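You operate a simulated robot arm through the tools that you are given. There is no shell and no other tool. Be economical: measure what you need, move in short steps, check, and stop when the job is done.

Carry out the task below with a simulated robot arm. There is one attempt and no reset: what you move stays moved.

TASK
Stir the glue, paint the test strip with it and wipe the smear off the tile.
Fine: use the wooden stick and the white pad, and put both back. A coat counts when it lies all over at full strength: go over it till it gets no stronger. What is to be rubbed or washed off counts as gone when no trace of it is left.
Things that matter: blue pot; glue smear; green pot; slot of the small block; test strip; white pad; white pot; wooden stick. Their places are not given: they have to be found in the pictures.

It is judged by the outcome, as a careful person would: the job done as asked, and still so three seconds after it is handed in. It fails if anything else is knocked over, pushed out of place, dropped, spilled or broken.

THE ROBOT
A 6-joint arm with a two-finger parallel gripper, fixed in place. Base frame: the origin is at the foot of the arm, x ahead of it, y to its left, z up; the work surface is at about z = 800. Units: mm, rad, N and s.
With the tool pointing down near the work surface it reaches from about 240 to 640 mm from the base axis. Its first joint turns from -1.152 to 1.152 rad. Payload 2.7 kg.
The tool frame sits at the grasp point between the pads (the TCP): z along the fingers, y along the line on which they close. The tips reach 23 mm beyond it. Largest opening 94 mm; finger width 38, thickness 10; the body of the gripper, 54 by 96 mm, starts 39 mm behind the TCP.
Orientation is that of the tool frame in the base frame, as [roll, pitch, yaw] about the fixed x, y, z axes, in that order (R = Rz(yaw) Ry(pitch) Rx(roll)). With the fingers straight down and closing along the base's y, the tool's x points along the base's -x, its y along +y and its z along -z.

THE INTERFACE
- The arm moves only by the tool step_arm. Its arguments are lists of equal length, an entry for each row: "claw": the finger opening in mm, from 0 to 94; "slide": the shift along the tool's x, y, z in mm, a list of three; "turn": the turn, a rotation vector about the tool's x, y, z in degrees, a list of three. In form: {"claw": [claw, ...], "slide": [[tx, ty, tz], ...], "turn": [[wx, wy, wz], ...]}. A call has 1 to 8 rows; each row shifts and turns the commanded pose from where the row before left it, along the tool's axes as they then stand. Rows are played at 5 a second. More than 50 mm and 0.15 rad between two rows, or a gripper value outside its range, and nothing of the call is played. A pose out of reach is approached as far as the arm can. The call stops where the force on the tool passes 40 N (or 10 N more than at its start, if that is more) or the arm is blocked; 0.2 s more then pass. Each finger travels about 45 mm/s and halts on what it meets, pressing with about 42 N; the grip force reading is that of the motor and also rises with nothing between the fingers. The clock runs only during rows and for 0.2 s after the last one: add rows that do not move to give the fingers time. It gives the time, the measured TCP pose, the force on the tool (base axes), the opening and the grip force at its end, in the units of the frame above (readings bear some noise), with the torque about the TCP (base axes, N m) and any sound that the robot's microphone picked up.
- Cameras (640 x 400 px; columns grow to the right, rows downward): "scene" is fixed at [98.9, -471.2, 1393.3]; the picture's right is [0.33, -0.94, 0.00], its down [-0.63, -0.22, -0.75] and it looks along [0.71, 0.25, -0.66] (base axes); focal length 218 px, centre (320, 200). "wrist" rides on the gripper at [86, 16, -75] in the tool frame; the picture's right is [-0.18, 0.98, 0.00], its down [-0.58, -0.11, -0.81] and it looks along [-0.79, -0.15, 0.59] (tool axes); focal length 243 px, centre (320, 200).
- get_image(camera): a new picture of that camera. It takes no simulated time.
- locate(camera, pixels): for up to 12 pixels [column, row] of the newest picture of that camera ("zoom" is the newest enlarged one), the place [x, y, z] in the base frame of the surface seen there, good to about 2 mm. It takes no simulated time.
- inspect(camera, box): a new picture of the part [left, top, right, bottom] of that camera's present view, enlarged. It takes no simulated time.
- finish_job(): hands the job in; it is judged then, once.

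Go step by step. Measure first, check grasps and placings, and put right what went wrong. The budget is 80 turns and 38 pictures, counting those below and the enlarged ones. Unless the task says otherwise, let go and move clear before handing in, and close with one line.

The tools are called after "Emit:" as name(argument=value, ...) on one line, values as JSON. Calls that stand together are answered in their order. step_arm: Moves the arm, as the interface text tells. Its arguments: {"type":"object","properties":{"claw":{"type":"array","items":{"type":"number"}},"slide":{"type":"array","items":{"type":"array","items":{"type":"number"}}},"turn":{"type":"array","items":{"type":"array","items":{"type":"number"}}}},"required":["claw","slide","turn"]} The other tools are called the same way: get_image (camera) takes a picture; locate (camera, pixels) gives the place of the surface under pixels of a picture; inspect (camera, box) takes an enlarged picture of a part of a camera's view; finish_job () hands the job in.

At the start:

```text
time: 0.0
ee_pos: [331.1, -201.3, 1220.9]
tool_rot: [3.142, 0.0, 3.141]
force: [-0.3, 0.2, -0.3]
wrist_torque: [-0.02, 0.02, -0.02]
width: 94.0
grip_force: 0.1
```

scene: 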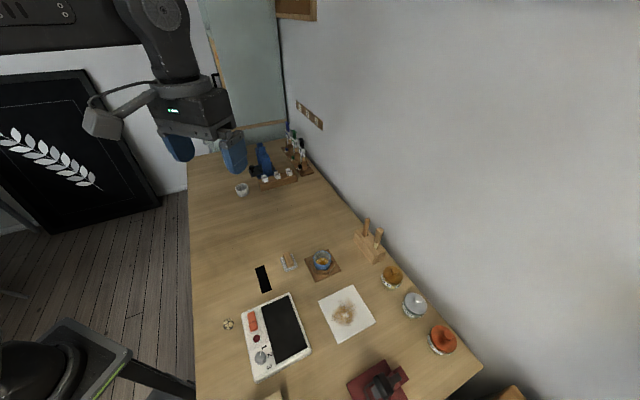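
wrist: 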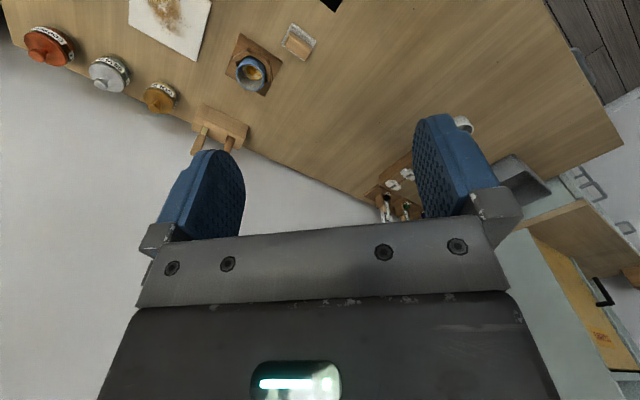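

The scene shows a bench with a blue pot near (322,260), a smear tile near (346,313), a block with sticks near (372,242), and a black strip near (263,278). I'll enlarge those regions.

Emit:
inspect(camera="scene", box=[220, 200, 420, 325])

Emit:
inspect(camera="scene", box=[220, 275, 480, 400])

Emit:
inspect(camera="scene", box=[220, 120, 348, 200])

```text
3.20 times, centred on (320, 262) of scene
```

zoom: 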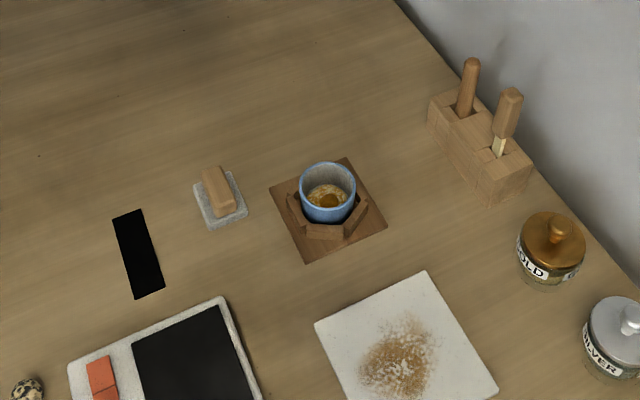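

```text
2.46 times, centred on (350, 338) of scene
```

zoom: 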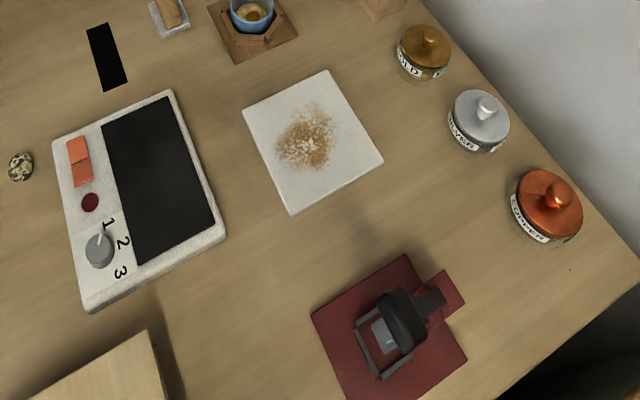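

```text
5.00 times, centred on (284, 160) of scene
```

zoom: 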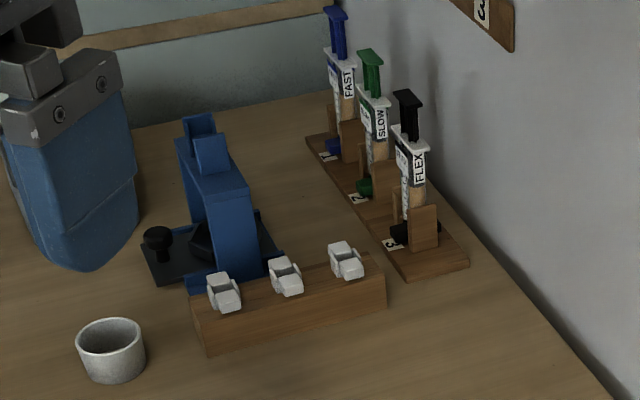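

The key things are visible, but the green pot and the slot details aren't clear. I'll enlarge the block and locate the main points.

Emit:
inspect(camera="scene", box=[276, 210, 404, 290])

Emit:
locate(camera="scene", pixels=[[242, 189], [263, 279], [256, 266], [271, 290], [322, 262], [346, 313], [290, 262], [319, 299], [352, 285], [375, 322], [338, 342], [370, 250]])

```text
5.00 times, centred on (340, 250) of scene
```

zoom: 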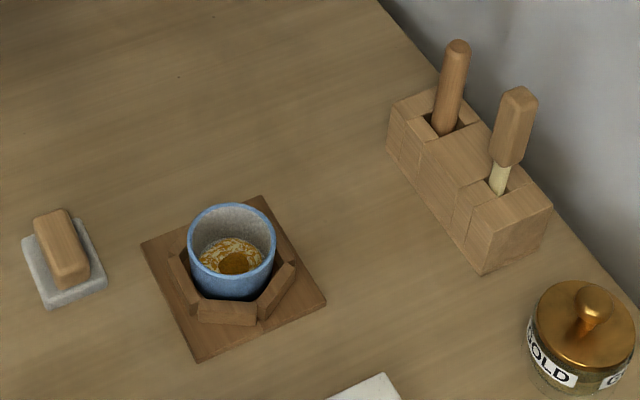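

```text
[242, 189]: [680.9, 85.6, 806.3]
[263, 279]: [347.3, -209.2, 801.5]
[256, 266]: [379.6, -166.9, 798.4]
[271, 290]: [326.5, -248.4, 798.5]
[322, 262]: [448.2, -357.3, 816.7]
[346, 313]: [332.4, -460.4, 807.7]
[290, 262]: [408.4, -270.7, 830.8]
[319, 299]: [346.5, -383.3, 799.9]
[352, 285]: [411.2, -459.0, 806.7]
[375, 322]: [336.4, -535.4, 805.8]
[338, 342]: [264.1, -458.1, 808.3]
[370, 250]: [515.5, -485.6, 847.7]
```

Two wooden-handled tools stand in the block (zoom 450,85 and 512,130), so I need to tell which is the stick. I'll locate points on them from this zoom.

Emit:
locate(camera="zoom", pixels=[[456, 45], [445, 115], [519, 92], [512, 130], [498, 180], [400, 110], [395, 145], [480, 262], [545, 215], [232, 262], [232, 209], [62, 240]])

Emit:
inspect(camera="scene", box=[348, 212, 396, 242])

Emit:
inspect(camera="wrist", box=[170, 20, 330, 120])

```text
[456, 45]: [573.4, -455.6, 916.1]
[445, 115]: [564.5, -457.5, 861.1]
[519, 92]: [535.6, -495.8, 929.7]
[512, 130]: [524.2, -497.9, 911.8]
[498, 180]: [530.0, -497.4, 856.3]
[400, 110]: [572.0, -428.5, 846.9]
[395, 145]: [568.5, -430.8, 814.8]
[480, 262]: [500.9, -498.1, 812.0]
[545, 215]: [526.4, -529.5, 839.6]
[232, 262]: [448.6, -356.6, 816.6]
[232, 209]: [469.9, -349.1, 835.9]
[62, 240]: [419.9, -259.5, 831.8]
```

```text
13.33 times, centred on (372, 227) of scene
```

zoom: 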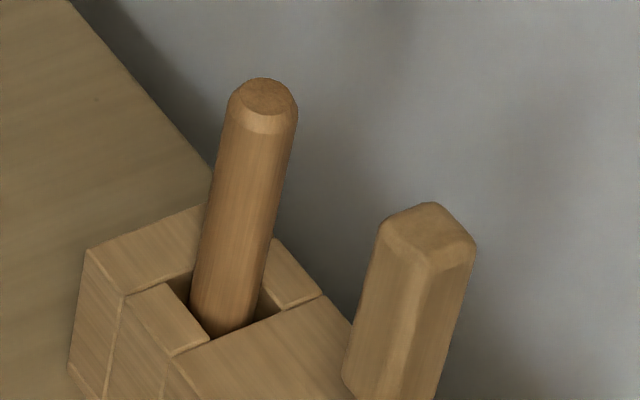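

```text
4.00 times, centred on (250, 70) of wrist
```

zoom: 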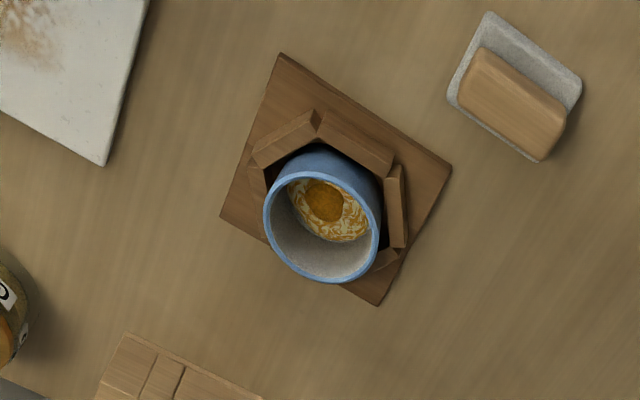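

The round dowel and the square-handled tool with the pale blade both stand at r≈727 in the block, beyond straight-down reach, so I'll tilt outward to grasp. First I'll go closer for a wrist view to tell the tools apart.

Emit:
step_arm(claw=[94, 94, 94, 94, 94, 94, 94], slide=[[-5, -24, 37], [-5, -24, 37], [-5, -24, 37], [-5, -24, 37], [-5, -24, 37], [-6, -24, 38], [-6, -23, 38]], turn=[[0, 0, 0], [0, 0, 0], [0, 0, 0], [0, 0, 0], [0, 0, 0], [0, 0, 0], [0, 0, 0]])

Emit:
step_arm(claw=[94, 94, 94, 94, 94, 94], slide=[[0, 0, 0], [0, 0, 0], [0, 0, 0], [0, 0, 0], [0, 0, 0], [0, 0, 0]], turn=[[0, 0, 7.5], [0, 0, 7.5], [0, 0, 7.5], [0, 0, 7.5], [0, 0, 7.5], [0, 0, 7.5]])

Emit:
get_image(camera="wrist")

```text
time: 1.6
ee_pos: [371.4, -370.3, 956.8]
tool_rot: [3.141, 0.0, 3.14]
force: [0.4, -0.8, 0.0]
wrist_torque: [-0.01, -0.03, 0.0]
width: 94.1
grip_force: 0.0
```

```text
time: 3.0
ee_pos: [370.4, -367.5, 959.6]
tool_rot: [-3.141, 0.0, 2.354]
force: [0.1, 0.0, -0.8]
wrist_torque: [-0.01, 0.04, 0.0]
width: 93.8
grip_force: 0.1
```

```text
29 pictures are left
```

wrist: 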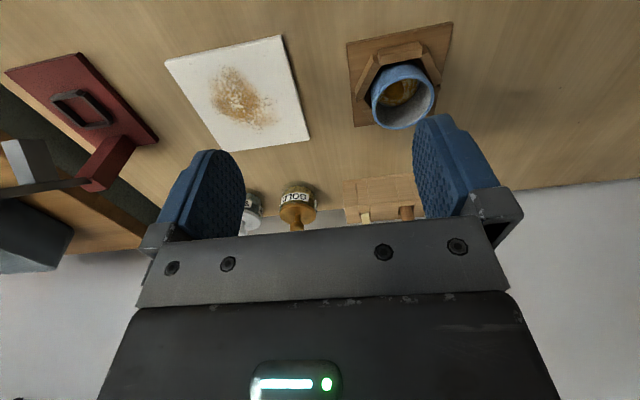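

The block is at (375,195) in the wrist view, upside down, with both tools partly visible. I'll enlarge it.

Emit:
inspect(camera="wrist", box=[336, 168, 432, 228])

```text
6.67 times, centred on (384, 198) of wrist
```

zoom: 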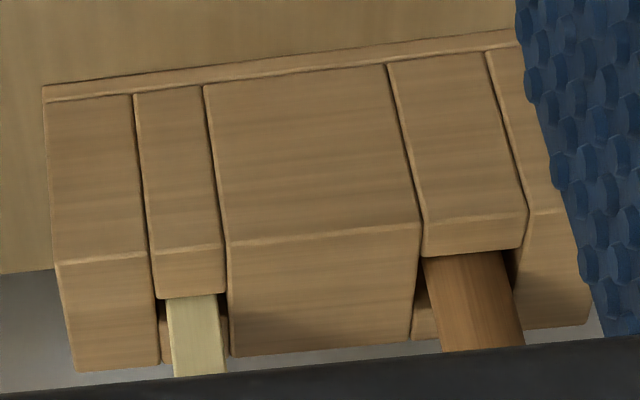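

The left tool has a pale square shank and the right is a round brown dowel. I'll zoom hard on the pale shank's texture in the scene view.

Emit:
inspect(camera="scene", box=[366, 226, 390, 256])

```text
13.33 times, centred on (378, 241) of scene
```

zoom: 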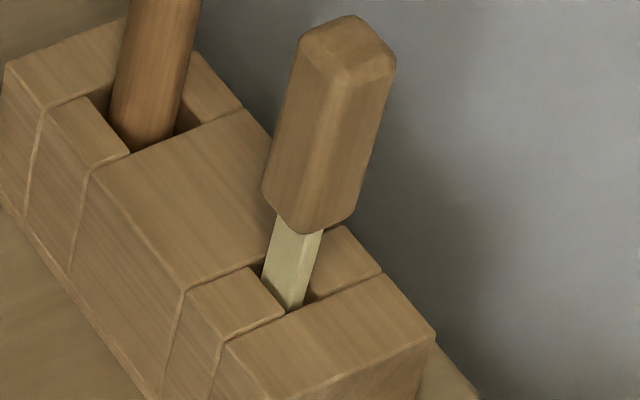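

Next I'll check the wall distance behind the block and the pot rim height before the tilted approach.

Emit:
locate(camera="scene", pixels=[[385, 215], [395, 235], [375, 205], [410, 255], [322, 249], [313, 262], [332, 262], [322, 270], [393, 270]])

Emit:
locate(camera="zoom", pixels=[[350, 25], [345, 45], [300, 130], [335, 140], [290, 260], [240, 285]])

Emit:
step_arm(claw=[94, 80, 60, 45, 45], slide=[[0, 0, 0], [0, 0, 0], [0, 0, 0], [0, 0, 0], [0, 0, 0]], turn=[[0, -8, 0], [0, -8, 0], [0, -8, 0], [0, -8, 0], [0, -8, 0]])

```text
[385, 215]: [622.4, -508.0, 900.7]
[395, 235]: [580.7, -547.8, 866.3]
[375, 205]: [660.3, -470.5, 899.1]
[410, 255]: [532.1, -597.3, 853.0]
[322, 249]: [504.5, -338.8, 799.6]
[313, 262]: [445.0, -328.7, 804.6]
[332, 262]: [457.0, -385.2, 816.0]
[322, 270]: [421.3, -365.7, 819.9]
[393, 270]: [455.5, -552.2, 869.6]
```

```text
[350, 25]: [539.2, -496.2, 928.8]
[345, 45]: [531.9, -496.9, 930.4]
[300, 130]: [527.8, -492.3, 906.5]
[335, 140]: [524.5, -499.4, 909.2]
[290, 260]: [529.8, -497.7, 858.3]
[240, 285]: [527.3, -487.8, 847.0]
```

```text
time: 4.2
ee_pos: [368.5, -368.8, 958.4]
tool_rot: [-3.142, 0.562, 2.358]
force: [0.4, -0.7, 0.1]
wrist_torque: [-0.02, -0.02, -0.03]
width: 45.1
grip_force: 0.1
out of reach, approached as far as the arm can: row 5
```

The wall stands at radial ≈798, about 70 mm behind the handles, so there is room. The tilt stopped at 32° here; I'll move outward and see whether more tilt is available.

Emit:
step_arm(claw=[45, 45, 45, 45], slide=[[-21, 21, 13], [-21, 21, 13], [-21, 21, 13], [-21, 20, 13]], turn=[[0, 0, 0], [0, 0, 0], [0, 0, 0], [0, 0, 0]])

```text
time: 5.2
ee_pos: [498.1, -381.1, 959.3]
tool_rot: [3.141, 0.558, 2.355]
force: [0.5, 0.4, -0.9]
wrist_torque: [-0.01, -0.01, -0.01]
width: 45.1
grip_force: 0.1
```

The move tracked well (radial 622, lateral 83, tilt 32°). I'll try more tilt here.

Emit:
step_arm(claw=[45, 45], slide=[[0, 0, 0], [0, 0, 0]], turn=[[0, -8, 0], [0, -5, 0]])

```text
time: 5.8
ee_pos: [500.2, -385.7, 965.4]
tool_rot: [-3.131, 0.751, 2.352]
force: [-0.3, 0.0, 0.8]
wrist_torque: [-0.03, 0.02, 0.01]
width: 44.9
grip_force: 0.1
out of reach, approached as far as the arm can: row 2
```

Tilt is now 43°. I'll approach the dowel along a line from inside and above, fingers straddling it.

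Emit:
step_arm(claw=[45, 45, 45, 45], slide=[[-6, 1, 29.5], [-6, 1, 29.5], [-6.5, 1, 29.5], [-6.5, 1, 29.5]], turn=[[0, 0, 0], [0, 0, 0], [0, 0, 0], [0, 0, 0]])

Emit:
get_image(camera="scene")

```text
time: 6.8
ee_pos: [575.0, -455.5, 898.8]
tool_rot: [-3.14, 0.786, 2.358]
force: [-0.1, -0.8, 0.1]
wrist_torque: [-0.03, -0.01, -0.05]
width: 45.0
grip_force: 0.0
```

```text
26 pictures are left
```

scene: 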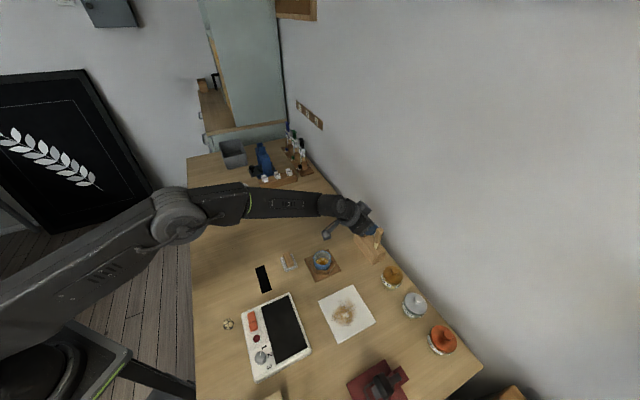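

The TCP sits on the dowel axis (radial 729, lateral 84.5, z 899, tilt 45°). I'll close the fingers.

Emit:
step_arm(claw=[30, 20, 10, 10, 10], slide=[[0, 0, 0], [0, 0, 0], [0, 0, 0], [0, 0, 0], [0, 0, 0]], turn=[[0, 0, 0], [0, 0, 0], [0, 0, 0], [0, 0, 0], [0, 0, 0]])

```text
time: 8.0
ee_pos: [574.4, -454.4, 899.8]
tool_rot: [-3.141, 0.787, 2.357]
force: [1.0, 0.8, 1.4]
wrist_torque: [0.09, -0.07, 0.04]
width: 13.7
grip_force: 42.0
```

The dowel is gripped (13.7 mm, 42 N). I'll lift it straight up 90 mm and look.

Emit:
step_arm(claw=[10, 10, 10, 10, 10, 10], slide=[[-7, 0, -7], [-11.5, 0, -11.5], [-11.5, 0, -11.5], [-11.5, 0, -11.5], [-11.5, 0, -11.5], [-11.5, 0, -11.5]], turn=[[0, 0, 0], [0, 0, 0], [0, 0, 0], [0, 0, 0], [0, 0, 0], [0, 0, 0]])

Emit:
inspect(camera="scene", box=[320, 180, 416, 260])

```text
time: 9.4
ee_pos: [574.6, -454.2, 990.6]
tool_rot: [3.14, 0.784, 2.356]
force: [-0.6, 0.2, -0.2]
wrist_torque: [0.0, 0.01, 0.02]
width: 13.2
grip_force: 41.8
```

```text
5.00 times, centred on (368, 220) of scene
```

zoom: 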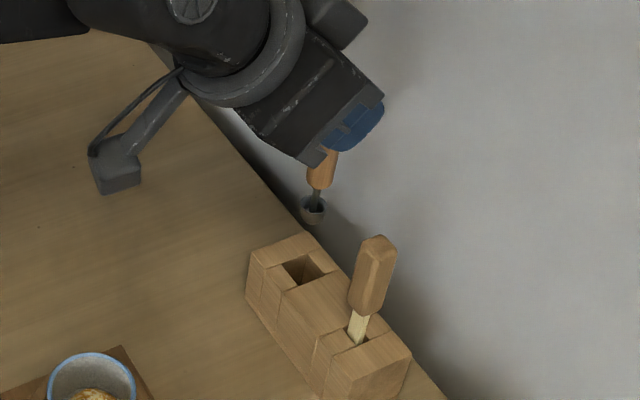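

The dowel is the handle of a metal scoop, so the other tool (pale wooden blade) is the wooden stick. I'll lower the scoop straight back into its hole.

Emit:
step_arm(claw=[10, 10, 10, 10, 10, 10, 10], slide=[[9.2, 0, 9.2], [9.2, 0, 9.2], [9.2, 0, 9.2], [9.2, 0, 9.2], [9.2, 0, 9.2], [9.2, 0, 9.2], [7, 0, 7]], turn=[[0, 0, 0], [0, 0, 0], [0, 0, 0], [0, 0, 0], [0, 0, 0], [0, 0, 0], [0, 0, 0]])

```text
time: 11.0
ee_pos: [574.2, -456.1, 906.0]
tool_rot: [3.14, 0.794, 2.356]
force: [0.0, 1.6, 8.4]
wrist_torque: [0.33, -0.26, 0.1]
width: 13.4
grip_force: 42.0
```

There's 8 N of contact at 6 mm above the original height, so I'll check how it is sitting.

Emit:
inspect(camera="scene", box=[340, 210, 404, 260])

```text
8.00 times, centred on (372, 235) of scene
```

zoom: 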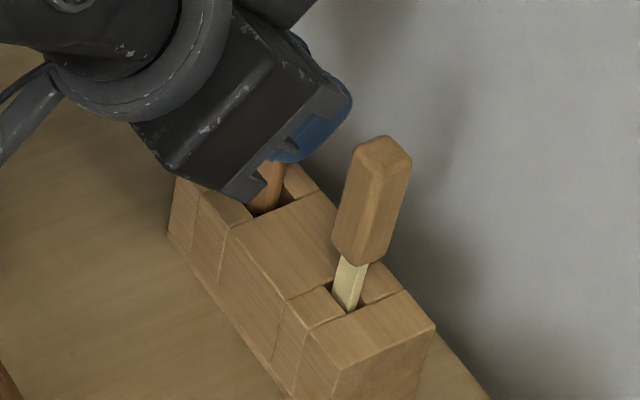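

The scoop seems to be in the hole. I'll nudge it 3 mm lower to see whether it's seated, then open gently.

Emit:
step_arm(claw=[10, 10], slide=[[2, 0, 2], [0, 0, 0]], turn=[[0, 0, 0], [0, 0, 0]])

```text
time: 11.6
ee_pos: [574.4, -455.4, 904.3]
tool_rot: [3.14, 0.797, 2.356]
force: [-2.0, 2.3, 21.6]
wrist_torque: [0.46, -0.27, 0.23]
width: 14.1
grip_force: 41.9
```

The contact is firm and vertical, like a floor. I'll back off slightly and open.

Emit:
step_arm(claw=[10, 20, 35, 45, 45], slide=[[-1.5, 0, -1.5], [0, 0, 0], [0, 0, 0], [0, 0, 0], [0, 0, 0]], turn=[[0, 0, 0], [0, 0, 0], [0, 0, 0], [0, 0, 0], [0, 0, 0]])

Emit:
inspect(camera="scene", box=[340, 210, 404, 260])

```text
time: 12.8
ee_pos: [573.9, -454.7, 901.1]
tool_rot: [-3.141, 0.785, 2.355]
force: [-1.1, 0.2, -0.1]
wrist_torque: [0.0, -0.02, -0.03]
width: 45.1
grip_force: 0.1
```

```text
8.00 times, centred on (372, 235) of scene
```

zoom: 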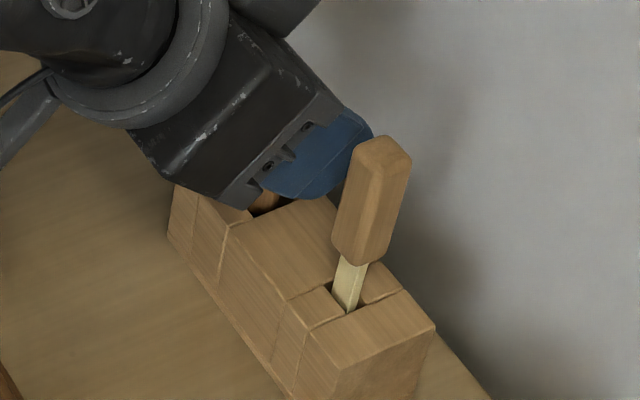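

The gripper is free. I'll back out along the tool axis, shift laterally to the square handle, and check the scoop.

Emit:
step_arm(claw=[45, 45, 45, 45, 45, 45, 45], slide=[[0, 0, -20], [0, 0, -25], [0, 0, -25], [0, 0, -25], [0, -19, 0], [0, -19, 0], [0, -19, 0]], turn=[[0, 0, 0], [0, 0, 0], [0, 0, 0], [0, 0, 0], [0, 0, 0], [0, 0, 0], [0, 0, 0]])

Emit:
inspect(camera="scene", box=[340, 205, 404, 255])

```text
time: 14.4
ee_pos: [487.0, -448.0, 967.6]
tool_rot: [3.138, 0.786, 2.358]
force: [-0.1, 0.1, -0.5]
wrist_torque: [0.02, -0.03, 0.0]
width: 45.1
grip_force: 0.0
```

```text
8.00 times, centred on (372, 230) of scene
```

zoom: 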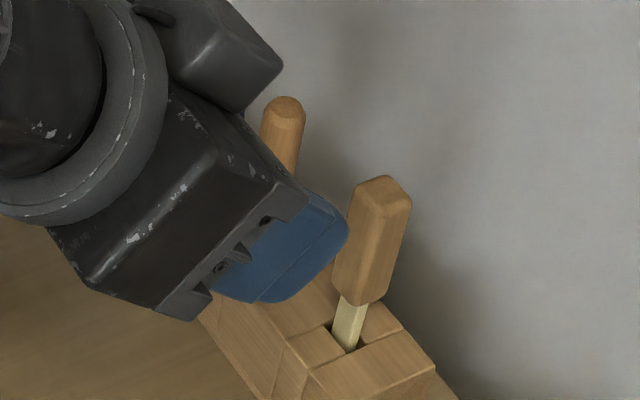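

The scoop stands back at its usual height. I'll confirm its top and the stick's top by locate.

Emit:
locate(camera="zoom", pixels=[[285, 102], [285, 112], [380, 188], [365, 205], [400, 200], [365, 260], [350, 320], [392, 240]])

```text
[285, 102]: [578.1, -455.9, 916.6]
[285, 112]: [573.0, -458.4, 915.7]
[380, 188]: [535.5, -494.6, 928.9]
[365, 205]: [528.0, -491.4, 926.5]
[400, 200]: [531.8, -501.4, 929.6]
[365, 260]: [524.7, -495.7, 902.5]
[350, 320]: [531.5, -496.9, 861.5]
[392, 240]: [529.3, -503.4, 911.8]
```

The scoop is back at its original 916 mm. Now I'll approach the square handle of the stick and close on it.

Emit:
step_arm(claw=[45, 45, 45, 45, 35, 25, 10, 10], slide=[[-1.5, 0.3, 23], [-1.5, 0.3, 23], [-1.5, 0.3, 23], [-1.5, 0, 22.5], [0, 0, 0], [0, 0, 0], [0, 0, 0], [0, 0, 0]], turn=[[0, 0, 0], [0, 0, 0], [0, 0, 0], [0, 0, 0], [0, 0, 0], [0, 0, 0], [0, 0, 0], [0, 0, 0]])

Emit:
step_arm(claw=[10, 10], slide=[[0, 0, 0], [0, 0, 0]], turn=[[0, 0, 0], [0, 0, 0]])

```text
time: 16.2
ee_pos: [534.9, -496.2, 909.3]
tool_rot: [3.139, 0.786, 2.357]
force: [0.3, 0.0, -0.9]
wrist_torque: [0.04, 0.03, 0.0]
width: 16.1
grip_force: 42.0
```

```text
time: 16.8
ee_pos: [536.1, -496.2, 909.1]
tool_rot: [3.141, 0.787, 2.357]
force: [0.1, -0.5, -0.5]
wrist_torque: [0.02, 0.0, 0.01]
width: 15.6
grip_force: 41.8
```

The stick is gripped (16 mm) with the TCP at (535.5, -496, 909). I'll lift it 107 mm and look at the blade.

Emit:
step_arm(claw=[10, 10, 10, 10, 10, 10, 10, 10], slide=[[-5, 0, -5], [-10, 0, -10], [-10, 0, -10], [-10, 0, -10], [-10, 0, -10], [-10, 0, -10], [-10, 0, -10], [-10, 0, -10]], turn=[[0, 0, 0], [0, 0, 0], [0, 0, 0], [0, 0, 0], [0, 0, 0], [0, 0, 0], [0, 0, 0], [0, 0, 0]])

Emit:
inspect(camera="scene", box=[320, 190, 416, 270])

```text
time: 18.6
ee_pos: [535.7, -495.4, 1013.6]
tool_rot: [-3.141, 0.785, 2.357]
force: [0.1, 0.1, 0.3]
wrist_torque: [0.0, 0.02, -0.03]
width: 15.9
grip_force: 41.8
```

```text
5.00 times, centred on (368, 230) of scene
```

zoom: 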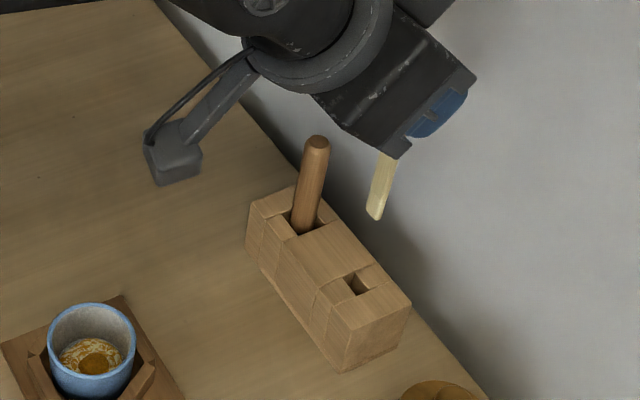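

The pale wooden paddle is out; its tip is at zoom (375,216). I'll measure the tip, the empty slot and the pot rim and glue.

Emit:
locate(camera="zoom", pixels=[[375, 216], [378, 205], [385, 170], [357, 284], [50, 345], [134, 340], [92, 305], [91, 374], [92, 362], [92, 345], [75, 360], [110, 355]])

```text
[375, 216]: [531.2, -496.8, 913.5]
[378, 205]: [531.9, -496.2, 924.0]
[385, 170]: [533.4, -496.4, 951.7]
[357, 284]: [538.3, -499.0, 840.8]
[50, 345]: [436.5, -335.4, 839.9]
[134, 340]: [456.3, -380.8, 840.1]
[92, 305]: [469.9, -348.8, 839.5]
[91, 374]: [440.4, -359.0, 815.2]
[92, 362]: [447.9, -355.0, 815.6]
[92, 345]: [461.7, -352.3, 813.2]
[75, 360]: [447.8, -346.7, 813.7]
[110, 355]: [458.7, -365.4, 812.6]
```

The tip is 102 mm below the TCP. The pot is centred near (446.5,-358), rim z 841, glue at z ≈ 814. I'll reduce the tilt to 35° and carry the stick over the pot, well above it.

Emit:
step_arm(claw=[10, 10, 10, 10, 10, 10], slide=[[0, 0, 0], [0, 0, 0], [31, 8.5, -17.8], [31, 8.5, -17.8], [31, 8.5, -17.8], [31, 8.5, -17.8]], turn=[[0, 5, 0], [0, 5, 0], [0, 0, 0], [0, 0, 0], [0, 0, 0], [0, 0, 0]])

Emit:
inspect(camera="scene", box=[282, 200, 378, 280])

```text
time: 20.0
ee_pos: [458.3, -372.1, 1001.8]
tool_rot: [3.139, 0.611, 2.357]
force: [-0.1, -0.1, 0.3]
wrist_torque: [0.0, -0.01, 0.03]
width: 16.1
grip_force: 41.5
```

```text
5.00 times, centred on (330, 240) of scene
```

zoom: 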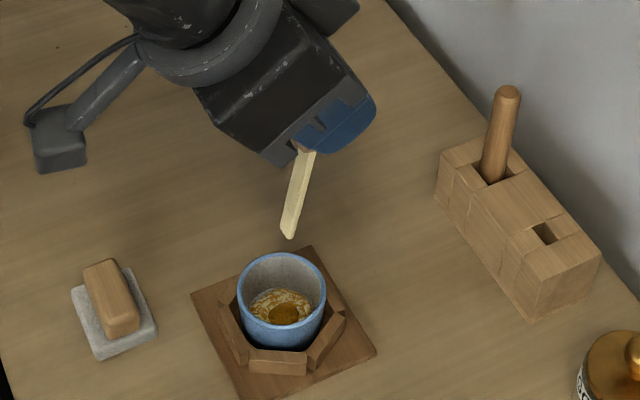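

The stick hangs above the pot. I'll check the tip's actual place at zoom (288,234).

Emit:
locate(camera="zoom", pixels=[[288, 236], [290, 225], [242, 293], [326, 293], [283, 258], [282, 349], [285, 300], [284, 315]])

```text
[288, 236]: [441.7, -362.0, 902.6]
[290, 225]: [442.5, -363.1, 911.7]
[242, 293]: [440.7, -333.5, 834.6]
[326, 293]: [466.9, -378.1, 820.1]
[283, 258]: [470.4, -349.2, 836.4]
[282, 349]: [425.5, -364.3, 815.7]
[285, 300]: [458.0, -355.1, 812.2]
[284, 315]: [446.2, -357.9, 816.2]
```

The tip is right over the pot, needing about 3 mm lateral shift. I'll lower it into the glue to about z 811.

Emit:
step_arm(claw=[10, 10, 10, 10, 10, 10, 10], slide=[[9.2, 3, 13.1], [9.2, 0, 13.1], [9.2, 0, 13.1], [9.2, 0, 13.1], [9.2, 0, 13.1], [3, 0, 4.2], [3, 0, 4.2]], turn=[[0, 0, 0], [0, 0, 0], [0, 0, 0], [0, 0, 0], [0, 0, 0], [0, 0, 0], [0, 0, 0]])

Emit:
inspect(camera="scene", box=[290, 230, 354, 280])

```text
time: 21.6
ee_pos: [460.7, -368.2, 912.0]
tool_rot: [-3.14, 0.616, 2.359]
force: [-2.2, 1.0, 7.2]
wrist_torque: [0.14, 0.24, -0.02]
width: 15.8
grip_force: 41.7
```

```text
8.00 times, centred on (322, 255) of scene
```

zoom: 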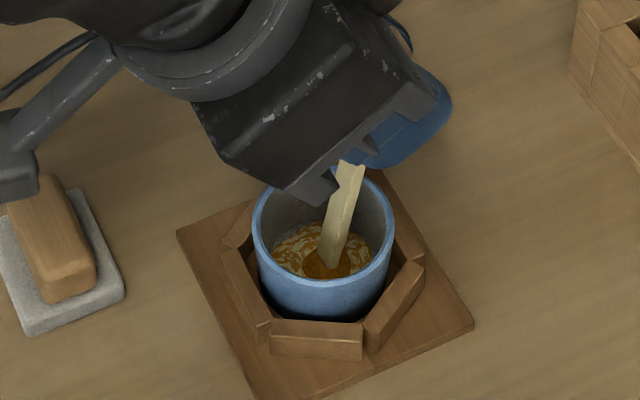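

The tip touches the pot floor (7 N) at the centre. I'll raise it 1.5 mm and stir in circles of 10 mm radius.

Emit:
step_arm(claw=[10, 10, 10, 10, 10, 10, 10, 10], slide=[[-9.1, 0, 4.5], [2.5, 7, -1.7], [5.7, 3, -4], [5.7, -3, -4], [2.5, -7, -1.7], [-2.5, -7, 1.7], [-5.7, -3, 4], [-5.7, 3, 4]], turn=[[0, 0, 0], [0, 0, 0], [0, 0, 0], [0, 0, 0], [0, 0, 0], [0, 0, 0], [0, 0, 0], [0, 0, 0]])

Emit:
step_arm(claw=[10, 10, 10, 10, 10, 10, 10, 10], slide=[[-2.5, 7, 1.7], [2.5, 7, -1.7], [5.7, 3, -4], [5.7, -3, -4], [2.5, -7, -1.7], [-2.5, -7, 1.7], [-5.7, -3, 4], [-5.7, 3, 4]], turn=[[0, 0, 0], [0, 0, 0], [0, 0, 0], [0, 0, 0], [0, 0, 0], [0, 0, 0], [0, 0, 0], [0, 0, 0]])

Emit:
step_arm(claw=[10, 10, 10, 10, 10, 10, 10, 10], slide=[[-2.5, 7, 1.7], [2.5, 7, -1.7], [5.7, 3, -4], [5.7, -3, -4], [2.5, -7, -1.7], [-2.5, -7, 1.7], [-5.7, -3, 4], [-5.7, 3, 4]], turn=[[0, 0, 0], [0, 0, 0], [0, 0, 0], [0, 0, 0], [0, 0, 0], [0, 0, 0], [0, 0, 0], [0, 0, 0]])

Emit:
inspect(camera="scene", box=[290, 230, 354, 280])

```text
time: 23.4
ee_pos: [460.8, -378.5, 911.7]
tool_rot: [-3.141, 0.61, 2.359]
force: [-1.7, -0.4, 4.2]
wrist_torque: [0.05, 0.25, 0.02]
width: 16.1
grip_force: 41.5
```

```text
time: 25.2
ee_pos: [461.1, -378.7, 911.4]
tool_rot: [3.139, 0.612, 2.356]
force: [-0.4, -0.2, 2.9]
wrist_torque: [0.07, 0.18, 0.03]
width: 15.6
grip_force: 41.7
```

```text
time: 27.0
ee_pos: [461.1, -380.4, 912.6]
tool_rot: [3.14, 0.611, 2.358]
force: [-0.1, -0.8, 0.7]
wrist_torque: [0.03, 0.02, 0.01]
width: 15.6
grip_force: 41.7
```

```text
8.00 times, centred on (322, 255) of scene
```

zoom: 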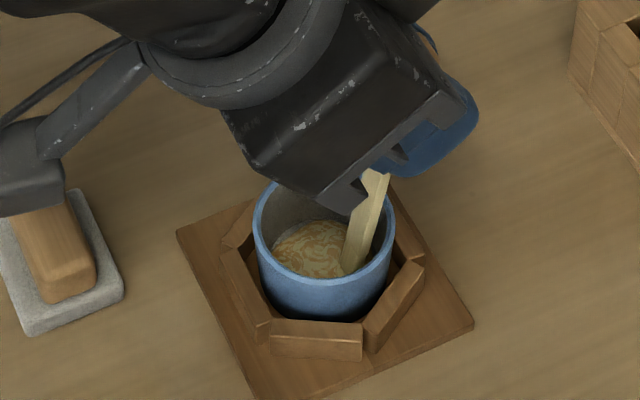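

The central pool is gone and streaks remain, so stirring works. I'll stir several more rounds.

Emit:
step_arm(claw=[10, 10, 10, 10, 10, 10, 10, 10], slide=[[-2.5, 7, 1.7], [2.5, 7, -1.7], [5.7, 3, -4], [5.7, -3, -4], [2.5, -7, -1.7], [-2.5, -7, 1.7], [-5.7, -3, 4], [-5.7, 3, 4]], turn=[[0, 0, 0], [0, 0, 0], [0, 0, 0], [0, 0, 0], [0, 0, 0], [0, 0, 0], [0, 0, 0], [0, 0, 0]])

Emit:
step_arm(claw=[10, 10, 10, 10, 10, 10, 10, 10], slide=[[-2.5, 7, 1.7], [2.5, 7, -1.7], [5.7, 3, -4], [5.7, -3, -4], [2.5, -7, -1.7], [-2.5, -7, 1.7], [-5.7, -3, 4], [-5.7, 3, 4]], turn=[[0, 0, 0], [0, 0, 0], [0, 0, 0], [0, 0, 0], [0, 0, 0], [0, 0, 0], [0, 0, 0], [0, 0, 0]])

Emit:
step_arm(claw=[10, 10, 10, 10, 10, 10, 10, 10], slide=[[-2.5, 7, 1.7], [2.5, 7, -1.7], [5.7, 3, -4], [5.7, -3, -4], [2.5, -7, -1.7], [-2.5, -7, 1.7], [-5.7, -3, 4], [-5.7, 3, 4]], turn=[[0, 0, 0], [0, 0, 0], [0, 0, 0], [0, 0, 0], [0, 0, 0], [0, 0, 0], [0, 0, 0], [0, 0, 0]])

Emit:
step_arm(claw=[10, 10, 10, 10, 10, 10, 10, 10], slide=[[-2.5, 7, 1.7], [2.5, 7, -1.7], [5.7, 3, -4], [5.7, -3, -4], [2.5, -7, -1.7], [-2.5, -7, 1.7], [-5.7, -3, 4], [-5.7, 3, 4]], turn=[[0, 0, 0], [0, 0, 0], [0, 0, 0], [0, 0, 0], [0, 0, 0], [0, 0, 0], [0, 0, 0], [0, 0, 0]])

Emit:
inspect(camera="scene", box=[290, 230, 354, 280])

```text
time: 28.8
ee_pos: [460.6, -377.8, 911.4]
tool_rot: [3.141, 0.612, 2.358]
force: [0.0, -0.1, -0.6]
wrist_torque: [-0.04, -0.02, 0.01]
width: 15.8
grip_force: 41.4
```

```text
time: 30.6
ee_pos: [461.8, -379.5, 912.7]
tool_rot: [3.141, 0.609, 2.358]
force: [-0.5, 0.0, 0.3]
wrist_torque: [0.04, -0.04, 0.02]
width: 16.0
grip_force: 42.3
```

```text
time: 32.4
ee_pos: [460.8, -378.3, 912.7]
tool_rot: [-3.141, 0.611, 2.359]
force: [0.8, 0.0, -0.2]
wrist_torque: [-0.02, -0.01, -0.02]
width: 15.6
grip_force: 42.2
```

```text
time: 34.2
ee_pos: [461.6, -379.2, 913.1]
tool_rot: [-3.141, 0.61, 2.357]
force: [-0.6, -0.2, 0.0]
wrist_torque: [0.01, -0.01, 0.02]
width: 15.9
grip_force: 41.8
```

```text
8.00 times, centred on (322, 255) of scene
```

zoom: 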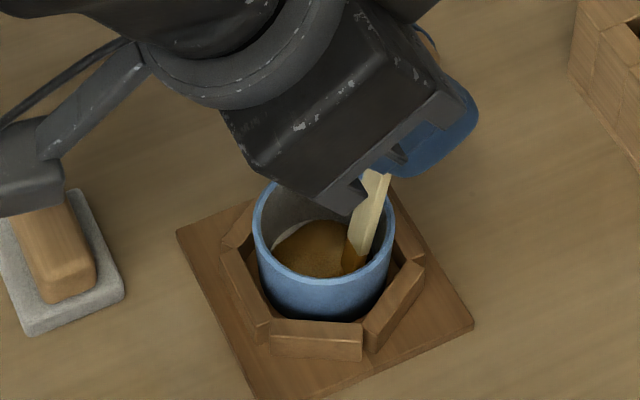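

The glue is now nearly uniform brown and the tip is coated. I'll do one more round, then lift out straight up, and locate the strip's corners.

Emit:
step_arm(claw=[10, 10, 10, 10, 10, 10, 10, 10], slide=[[-2.5, 7, 1.7], [2.5, 7, -1.7], [5.7, 3, -4], [5.7, -3, -4], [2.5, -7, -1.7], [-2.5, -7, 1.7], [-5.7, -3, 4], [-5.7, 3, 4]], turn=[[0, 0, 0], [0, 0, 0], [0, 0, 0], [0, 0, 0], [0, 0, 0], [0, 0, 0], [0, 0, 0], [0, 0, 0]])

Emit:
step_arm(claw=[10, 10, 10, 10, 10, 10, 10, 10], slide=[[5.7, 7, -4], [0, 0, 0], [-5.7, 0, -8.2], [-5.7, 0, -8.2], [-5.7, 0, -8.2], [-5.7, 0, -8.2], [-5.7, 0, -8.2], [-5.7, 0, -8.2]], turn=[[0, 0, 0], [0, 0, 0], [0, 0, 0], [0, 0, 0], [0, 0, 0], [0, 0, 0], [0, 0, 0], [0, 0, 0]])

Emit:
inspect(camera="scene", box=[240, 230, 368, 310])

```text
time: 36.0
ee_pos: [460.2, -377.7, 912.8]
tool_rot: [-3.14, 0.611, 2.358]
force: [-0.8, -0.1, 0.7]
wrist_torque: [0.01, -0.03, 0.0]
width: 15.7
grip_force: 42.6
```

```text
time: 37.8
ee_pos: [461.2, -367.8, 972.3]
tool_rot: [-3.142, 0.61, 2.358]
force: [0.9, 0.0, 0.2]
wrist_torque: [0.01, -0.01, 0.0]
width: 15.9
grip_force: 42.2
```

```text
5.00 times, centred on (304, 270) of scene
```

zoom: 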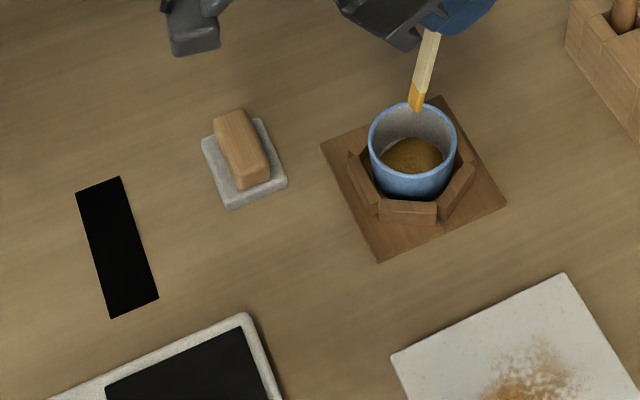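

The glue is uniform and the tip is loaded in amber. I'll locate the strip's corners, the pad and the stick tip in this zoom.

Emit:
locate(camera="zoom", pixels=[[79, 194], [118, 179], [156, 296], [112, 316], [118, 247], [415, 108], [218, 120], [243, 111], [271, 180], [248, 186], [230, 206], [285, 184]])

```text
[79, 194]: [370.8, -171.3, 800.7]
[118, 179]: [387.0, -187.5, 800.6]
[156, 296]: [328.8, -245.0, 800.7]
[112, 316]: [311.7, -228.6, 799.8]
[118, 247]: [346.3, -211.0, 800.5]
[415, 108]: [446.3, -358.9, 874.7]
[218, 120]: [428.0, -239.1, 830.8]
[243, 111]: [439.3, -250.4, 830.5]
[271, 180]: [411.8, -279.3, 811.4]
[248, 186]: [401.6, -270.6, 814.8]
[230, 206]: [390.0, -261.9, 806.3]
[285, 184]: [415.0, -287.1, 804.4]
```

The strip is aligned with my tool axes: radial 382–406, lateral 59–141, z 801. I'll reduce tilt to 20° and carry the stick to hover over the strip's far end.

Emit:
step_arm(claw=[10, 10, 10, 10, 10, 10, 10], slide=[[0, 0, 0], [0, 0, 0], [0, 0, 0], [38.7, 17.5, -3.4], [38.7, 17.5, -3.4], [38.7, 17.5, -3.4], [38.7, 17.5, -3.4]], turn=[[0, 5, 0], [0, 5, 0], [0, 5, 0], [0, 0, 0], [0, 0, 0], [0, 0, 0], [0, 0, 0]])

Emit:
inspect(camera="scene", box=[220, 215, 332, 305])

```text
time: 39.4
ee_pos: [402.3, -212.5, 932.6]
tool_rot: [3.14, 0.349, 2.356]
force: [0.4, -0.6, -0.7]
wrist_torque: [0.01, -0.02, 0.01]
width: 15.9
grip_force: 42.2
```

```text
4.44 times, centred on (276, 260) of scene
```

zoom: 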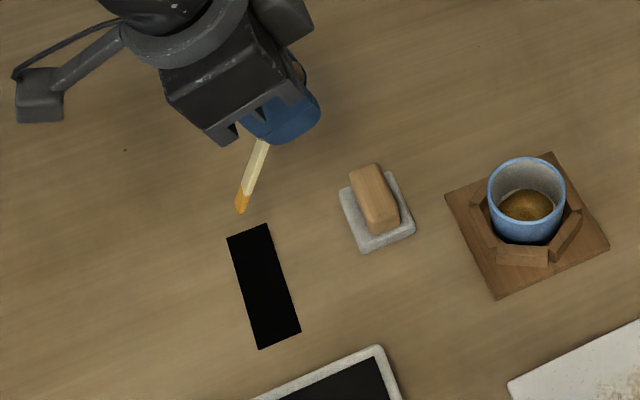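

Emit:
locate(camera="zoom", pixels=[[240, 210], [238, 200], [244, 203], [265, 142], [228, 238], [265, 224], [300, 328], [260, 348]])

```text
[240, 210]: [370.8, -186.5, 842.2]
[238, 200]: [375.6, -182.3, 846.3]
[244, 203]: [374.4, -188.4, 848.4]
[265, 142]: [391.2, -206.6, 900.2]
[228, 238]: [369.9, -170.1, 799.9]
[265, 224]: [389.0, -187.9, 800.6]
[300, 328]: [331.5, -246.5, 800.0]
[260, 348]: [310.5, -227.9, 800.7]
```

The tip is at radial 394.5, lateral 131, z 841. I'll lower it to the strip's inner edge at the far end and check contact.

Emit:
step_arm(claw=[10, 10, 10, 10], slide=[[8.5, 3.5, 13], [8.5, 3.5, 13], [5, 0, 8], [0, 0, 0]], turn=[[0, 0, 0], [0, 0, 0], [0, 0, 0], [0, 0, 0]])

```text
time: 40.4
ee_pos: [405.3, -202.4, 895.9]
tool_rot: [3.139, 0.356, 2.355]
force: [-0.4, -2.9, 26.7]
wrist_torque: [0.41, 0.84, 0.12]
width: 15.7
grip_force: 41.8
```

Contact is at 27 N, too firm; I'll raise 2 mm and make the first pass along the strip.

Emit:
step_arm(claw=[10, 10, 10, 10, 10, 10, 10, 10], slide=[[-0.7, 0, -1.9], [0, -11, 0], [0, -11, 0], [0, -11, 0], [0, -11, 0], [0, -11, 0], [0, -11, 0], [0, -11, 0]], turn=[[0, 0, 0], [0, 0, 0], [0, 0, 0], [0, 0, 0], [0, 0, 0], [0, 0, 0], [0, 0, 0], [0, 0, 0]])

Emit:
inspect(camera="scene", box=[236, 250, 300, 300])

```text
time: 42.2
ee_pos: [347.0, -254.7, 895.0]
tool_rot: [-3.141, 0.349, 2.357]
force: [5.7, 2.6, 12.5]
wrist_torque: [0.64, -0.13, -0.27]
width: 16.0
grip_force: 41.8
```

```text
8.00 times, centred on (268, 275) of scene
```

zoom: 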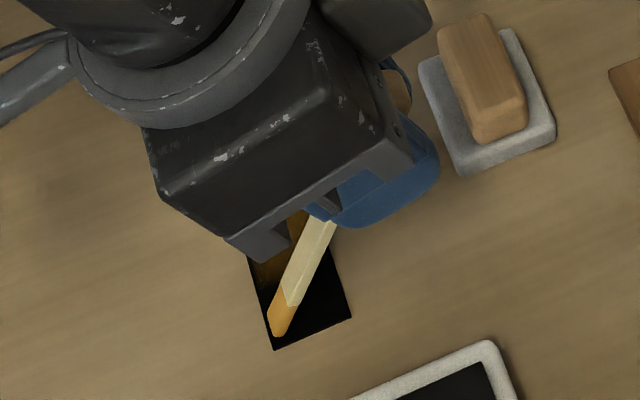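

Glue is being laid along the strip. I'll continue with passes shifting 6 mm outward each time, slightly lighter.

Emit:
step_arm(claw=[10, 10, 10, 10, 10, 10, 10, 10], slide=[[-5.9, 0, 1.3], [0, 11, 0], [0, 11, 0], [0, 11, 0], [0, 11, 0], [0, 11, 0], [0, 11, 0], [0, 11, 0]], turn=[[0, 0, 0], [0, 0, 0], [0, 0, 0], [0, 0, 0], [0, 0, 0], [0, 0, 0], [0, 0, 0], [0, 0, 0]])

Emit:
step_arm(claw=[10, 10, 10, 10, 10, 10, 10, 10], slide=[[-5.6, 0, 2.05], [0, -11, 0], [0, -11, 0], [0, -11, 0], [0, -11, 0], [0, -11, 0], [0, -11, 0], [0, -11, 0]], turn=[[0, 0, 0], [0, 0, 0], [0, 0, 0], [0, 0, 0], [0, 0, 0], [0, 0, 0], [0, 0, 0], [0, 0, 0]])

Emit:
step_arm(claw=[10, 10, 10, 10, 10, 10, 10, 10], slide=[[-5.6, 0, 2.05], [0, 11, 0], [0, 11, 0], [0, 11, 0], [0, 11, 0], [0, 11, 0], [0, 11, 0], [0, 11, 0]], turn=[[0, 0, 0], [0, 0, 0], [0, 0, 0], [0, 0, 0], [0, 0, 0], [0, 0, 0], [0, 0, 0], [0, 0, 0]])

Emit:
inspect(camera="scene", box=[236, 250, 300, 300])

```text
time: 44.0
ee_pos: [406.7, -206.3, 895.5]
tool_rot: [3.141, 0.348, 2.358]
force: [-0.8, 0.6, -0.8]
wrist_torque: [0.03, 0.01, 0.02]
width: 15.7
grip_force: 41.3
```

```text
time: 45.8
ee_pos: [355.8, -265.1, 895.9]
tool_rot: [-3.141, 0.349, 2.358]
force: [0.5, 0.1, -0.4]
wrist_torque: [0.0, 0.0, 0.0]
width: 15.9
grip_force: 42.3
```

```text
time: 47.6
ee_pos: [413.9, -215.2, 896.4]
tool_rot: [3.141, 0.349, 2.358]
force: [0.2, 0.1, 0.4]
wrist_torque: [0.01, -0.04, 0.02]
width: 15.8
grip_force: 42.3
```

```text
8.00 times, centred on (268, 275) of scene
```

zoom: 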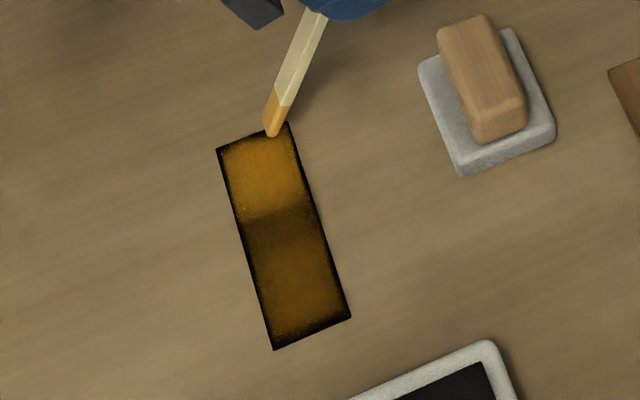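

The strip is mostly amber, but there's a weak middle band and thin edges, and contact has become nil. I'll measure the tip's place before going over it again.

Emit:
locate(camera="zoom", pixels=[[270, 134], [270, 125], [217, 150], [289, 123], [351, 318], [274, 350], [247, 215], [315, 205]])

```text
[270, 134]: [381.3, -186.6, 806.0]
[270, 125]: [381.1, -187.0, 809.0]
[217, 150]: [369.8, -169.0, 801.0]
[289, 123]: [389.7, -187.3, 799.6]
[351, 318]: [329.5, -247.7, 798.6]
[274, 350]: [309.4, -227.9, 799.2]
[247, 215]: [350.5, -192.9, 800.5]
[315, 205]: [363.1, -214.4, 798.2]
```

The tip is at radial 402, lateral 138, about 4 mm above the strip. I'll lower it 3 mm and run the outer edge, then an end stroke and return passes.

Emit:
step_arm(claw=[10, 10, 10, 10, 10, 10, 10, 10], slide=[[-2.3, 2, 4.0], [0, -11.3, 0], [0, -11.3, 0], [0, -11.3, 0], [0, -11.3, 0], [0, -11.3, 0], [0, -11.3, 0], [0, -11.3, 0]], turn=[[0, 0, 0], [0, 0, 0], [0, 0, 0], [0, 0, 0], [0, 0, 0], [0, 0, 0], [0, 0, 0], [0, 0, 0]])

Emit:
step_arm(claw=[10, 10, 10, 10, 10, 10, 10, 10], slide=[[5.6, 0, -2.05], [0, 11.3, 0], [0, 11.3, 0], [0, 11.3, 0], [0, 11.3, 0], [0, 11.3, 0], [0, 11.3, 0], [0, 11.3, 0]], turn=[[0, 0, 0], [0, 0, 0], [0, 0, 0], [0, 0, 0], [0, 0, 0], [0, 0, 0], [0, 0, 0], [0, 0, 0]])

Emit:
step_arm(claw=[10, 10, 10, 10, 10, 10, 10, 10], slide=[[5.6, 0, -2.05], [0, -11.3, 0], [0, -11.3, 0], [0, -11.3, 0], [0, -11.3, 0], [0, -11.3, 0], [0, -11.3, 0], [0, -11.3, 0]], turn=[[0, 0, 0], [0, 0, 0], [0, 0, 0], [0, 0, 0], [0, 0, 0], [0, 0, 0], [0, 0, 0], [0, 0, 0]])

Emit:
step_arm(claw=[10, 10, 10, 10, 10, 10, 10, 10], slide=[[5.6, 0, -2.05], [0, 11.3, 0], [0, 11.3, 0], [0, 11.3, 0], [0, 11.3, 0], [0, 11.3, 0], [0, 11.3, 0], [0, 11.3, 0]], turn=[[0, 0, 0], [0, 0, 0], [0, 0, 0], [0, 0, 0], [0, 0, 0], [0, 0, 0], [0, 0, 0], [0, 0, 0]])

Emit:
inspect(camera="scene", box=[236, 250, 300, 300])

```text
time: 49.4
ee_pos: [364.1, -272.3, 893.2]
tool_rot: [3.141, 0.354, 2.357]
force: [11.3, 0.1, 16.3]
wrist_torque: [0.45, -0.62, -0.33]
width: 15.8
grip_force: 41.5
```

```text
time: 51.2
ee_pos: [416.4, -209.7, 892.1]
tool_rot: [3.142, 0.349, 2.355]
force: [-4.0, -4.3, 11.7]
wrist_torque: [-0.08, 0.76, 0.27]
width: 15.9
grip_force: 42.2
```

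```text
time: 53.0
ee_pos: [354.3, -263.6, 892.3]
tool_rot: [3.141, 0.347, 2.357]
force: [0.7, 0.7, 1.7]
wrist_torque: [0.18, -0.01, -0.07]
width: 15.7
grip_force: 42.3
```

```text
time: 54.8
ee_pos: [406.2, -201.8, 891.8]
tool_rot: [-3.141, 0.349, 2.357]
force: [0.0, -0.5, 0.8]
wrist_torque: [0.0, 0.05, 0.0]
width: 15.6
grip_force: 41.9
```

```text
8.00 times, centred on (268, 275) of scene
```

zoom: 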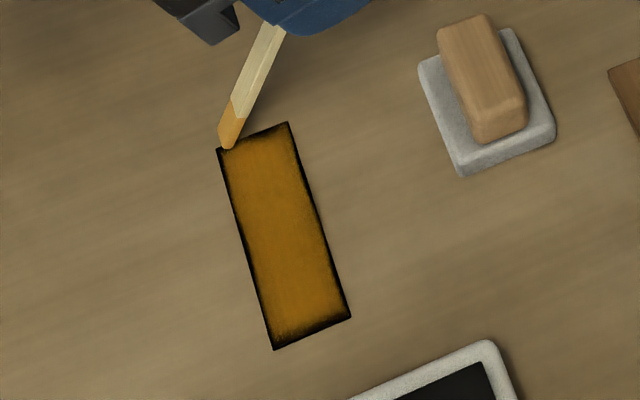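

The interior is full; a thin dark margin remains on all four edges. I'll locate the tip, then trace the edges.

Emit:
locate(camera="zoom", pixels=[[226, 148], [226, 140], [217, 150], [289, 123], [351, 318], [274, 350], [250, 250], [305, 180]])

```text
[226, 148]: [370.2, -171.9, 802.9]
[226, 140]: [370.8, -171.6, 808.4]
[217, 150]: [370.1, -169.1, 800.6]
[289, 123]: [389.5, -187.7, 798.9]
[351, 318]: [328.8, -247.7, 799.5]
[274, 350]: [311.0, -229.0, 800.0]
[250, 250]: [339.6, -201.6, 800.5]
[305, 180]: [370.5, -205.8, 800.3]
```

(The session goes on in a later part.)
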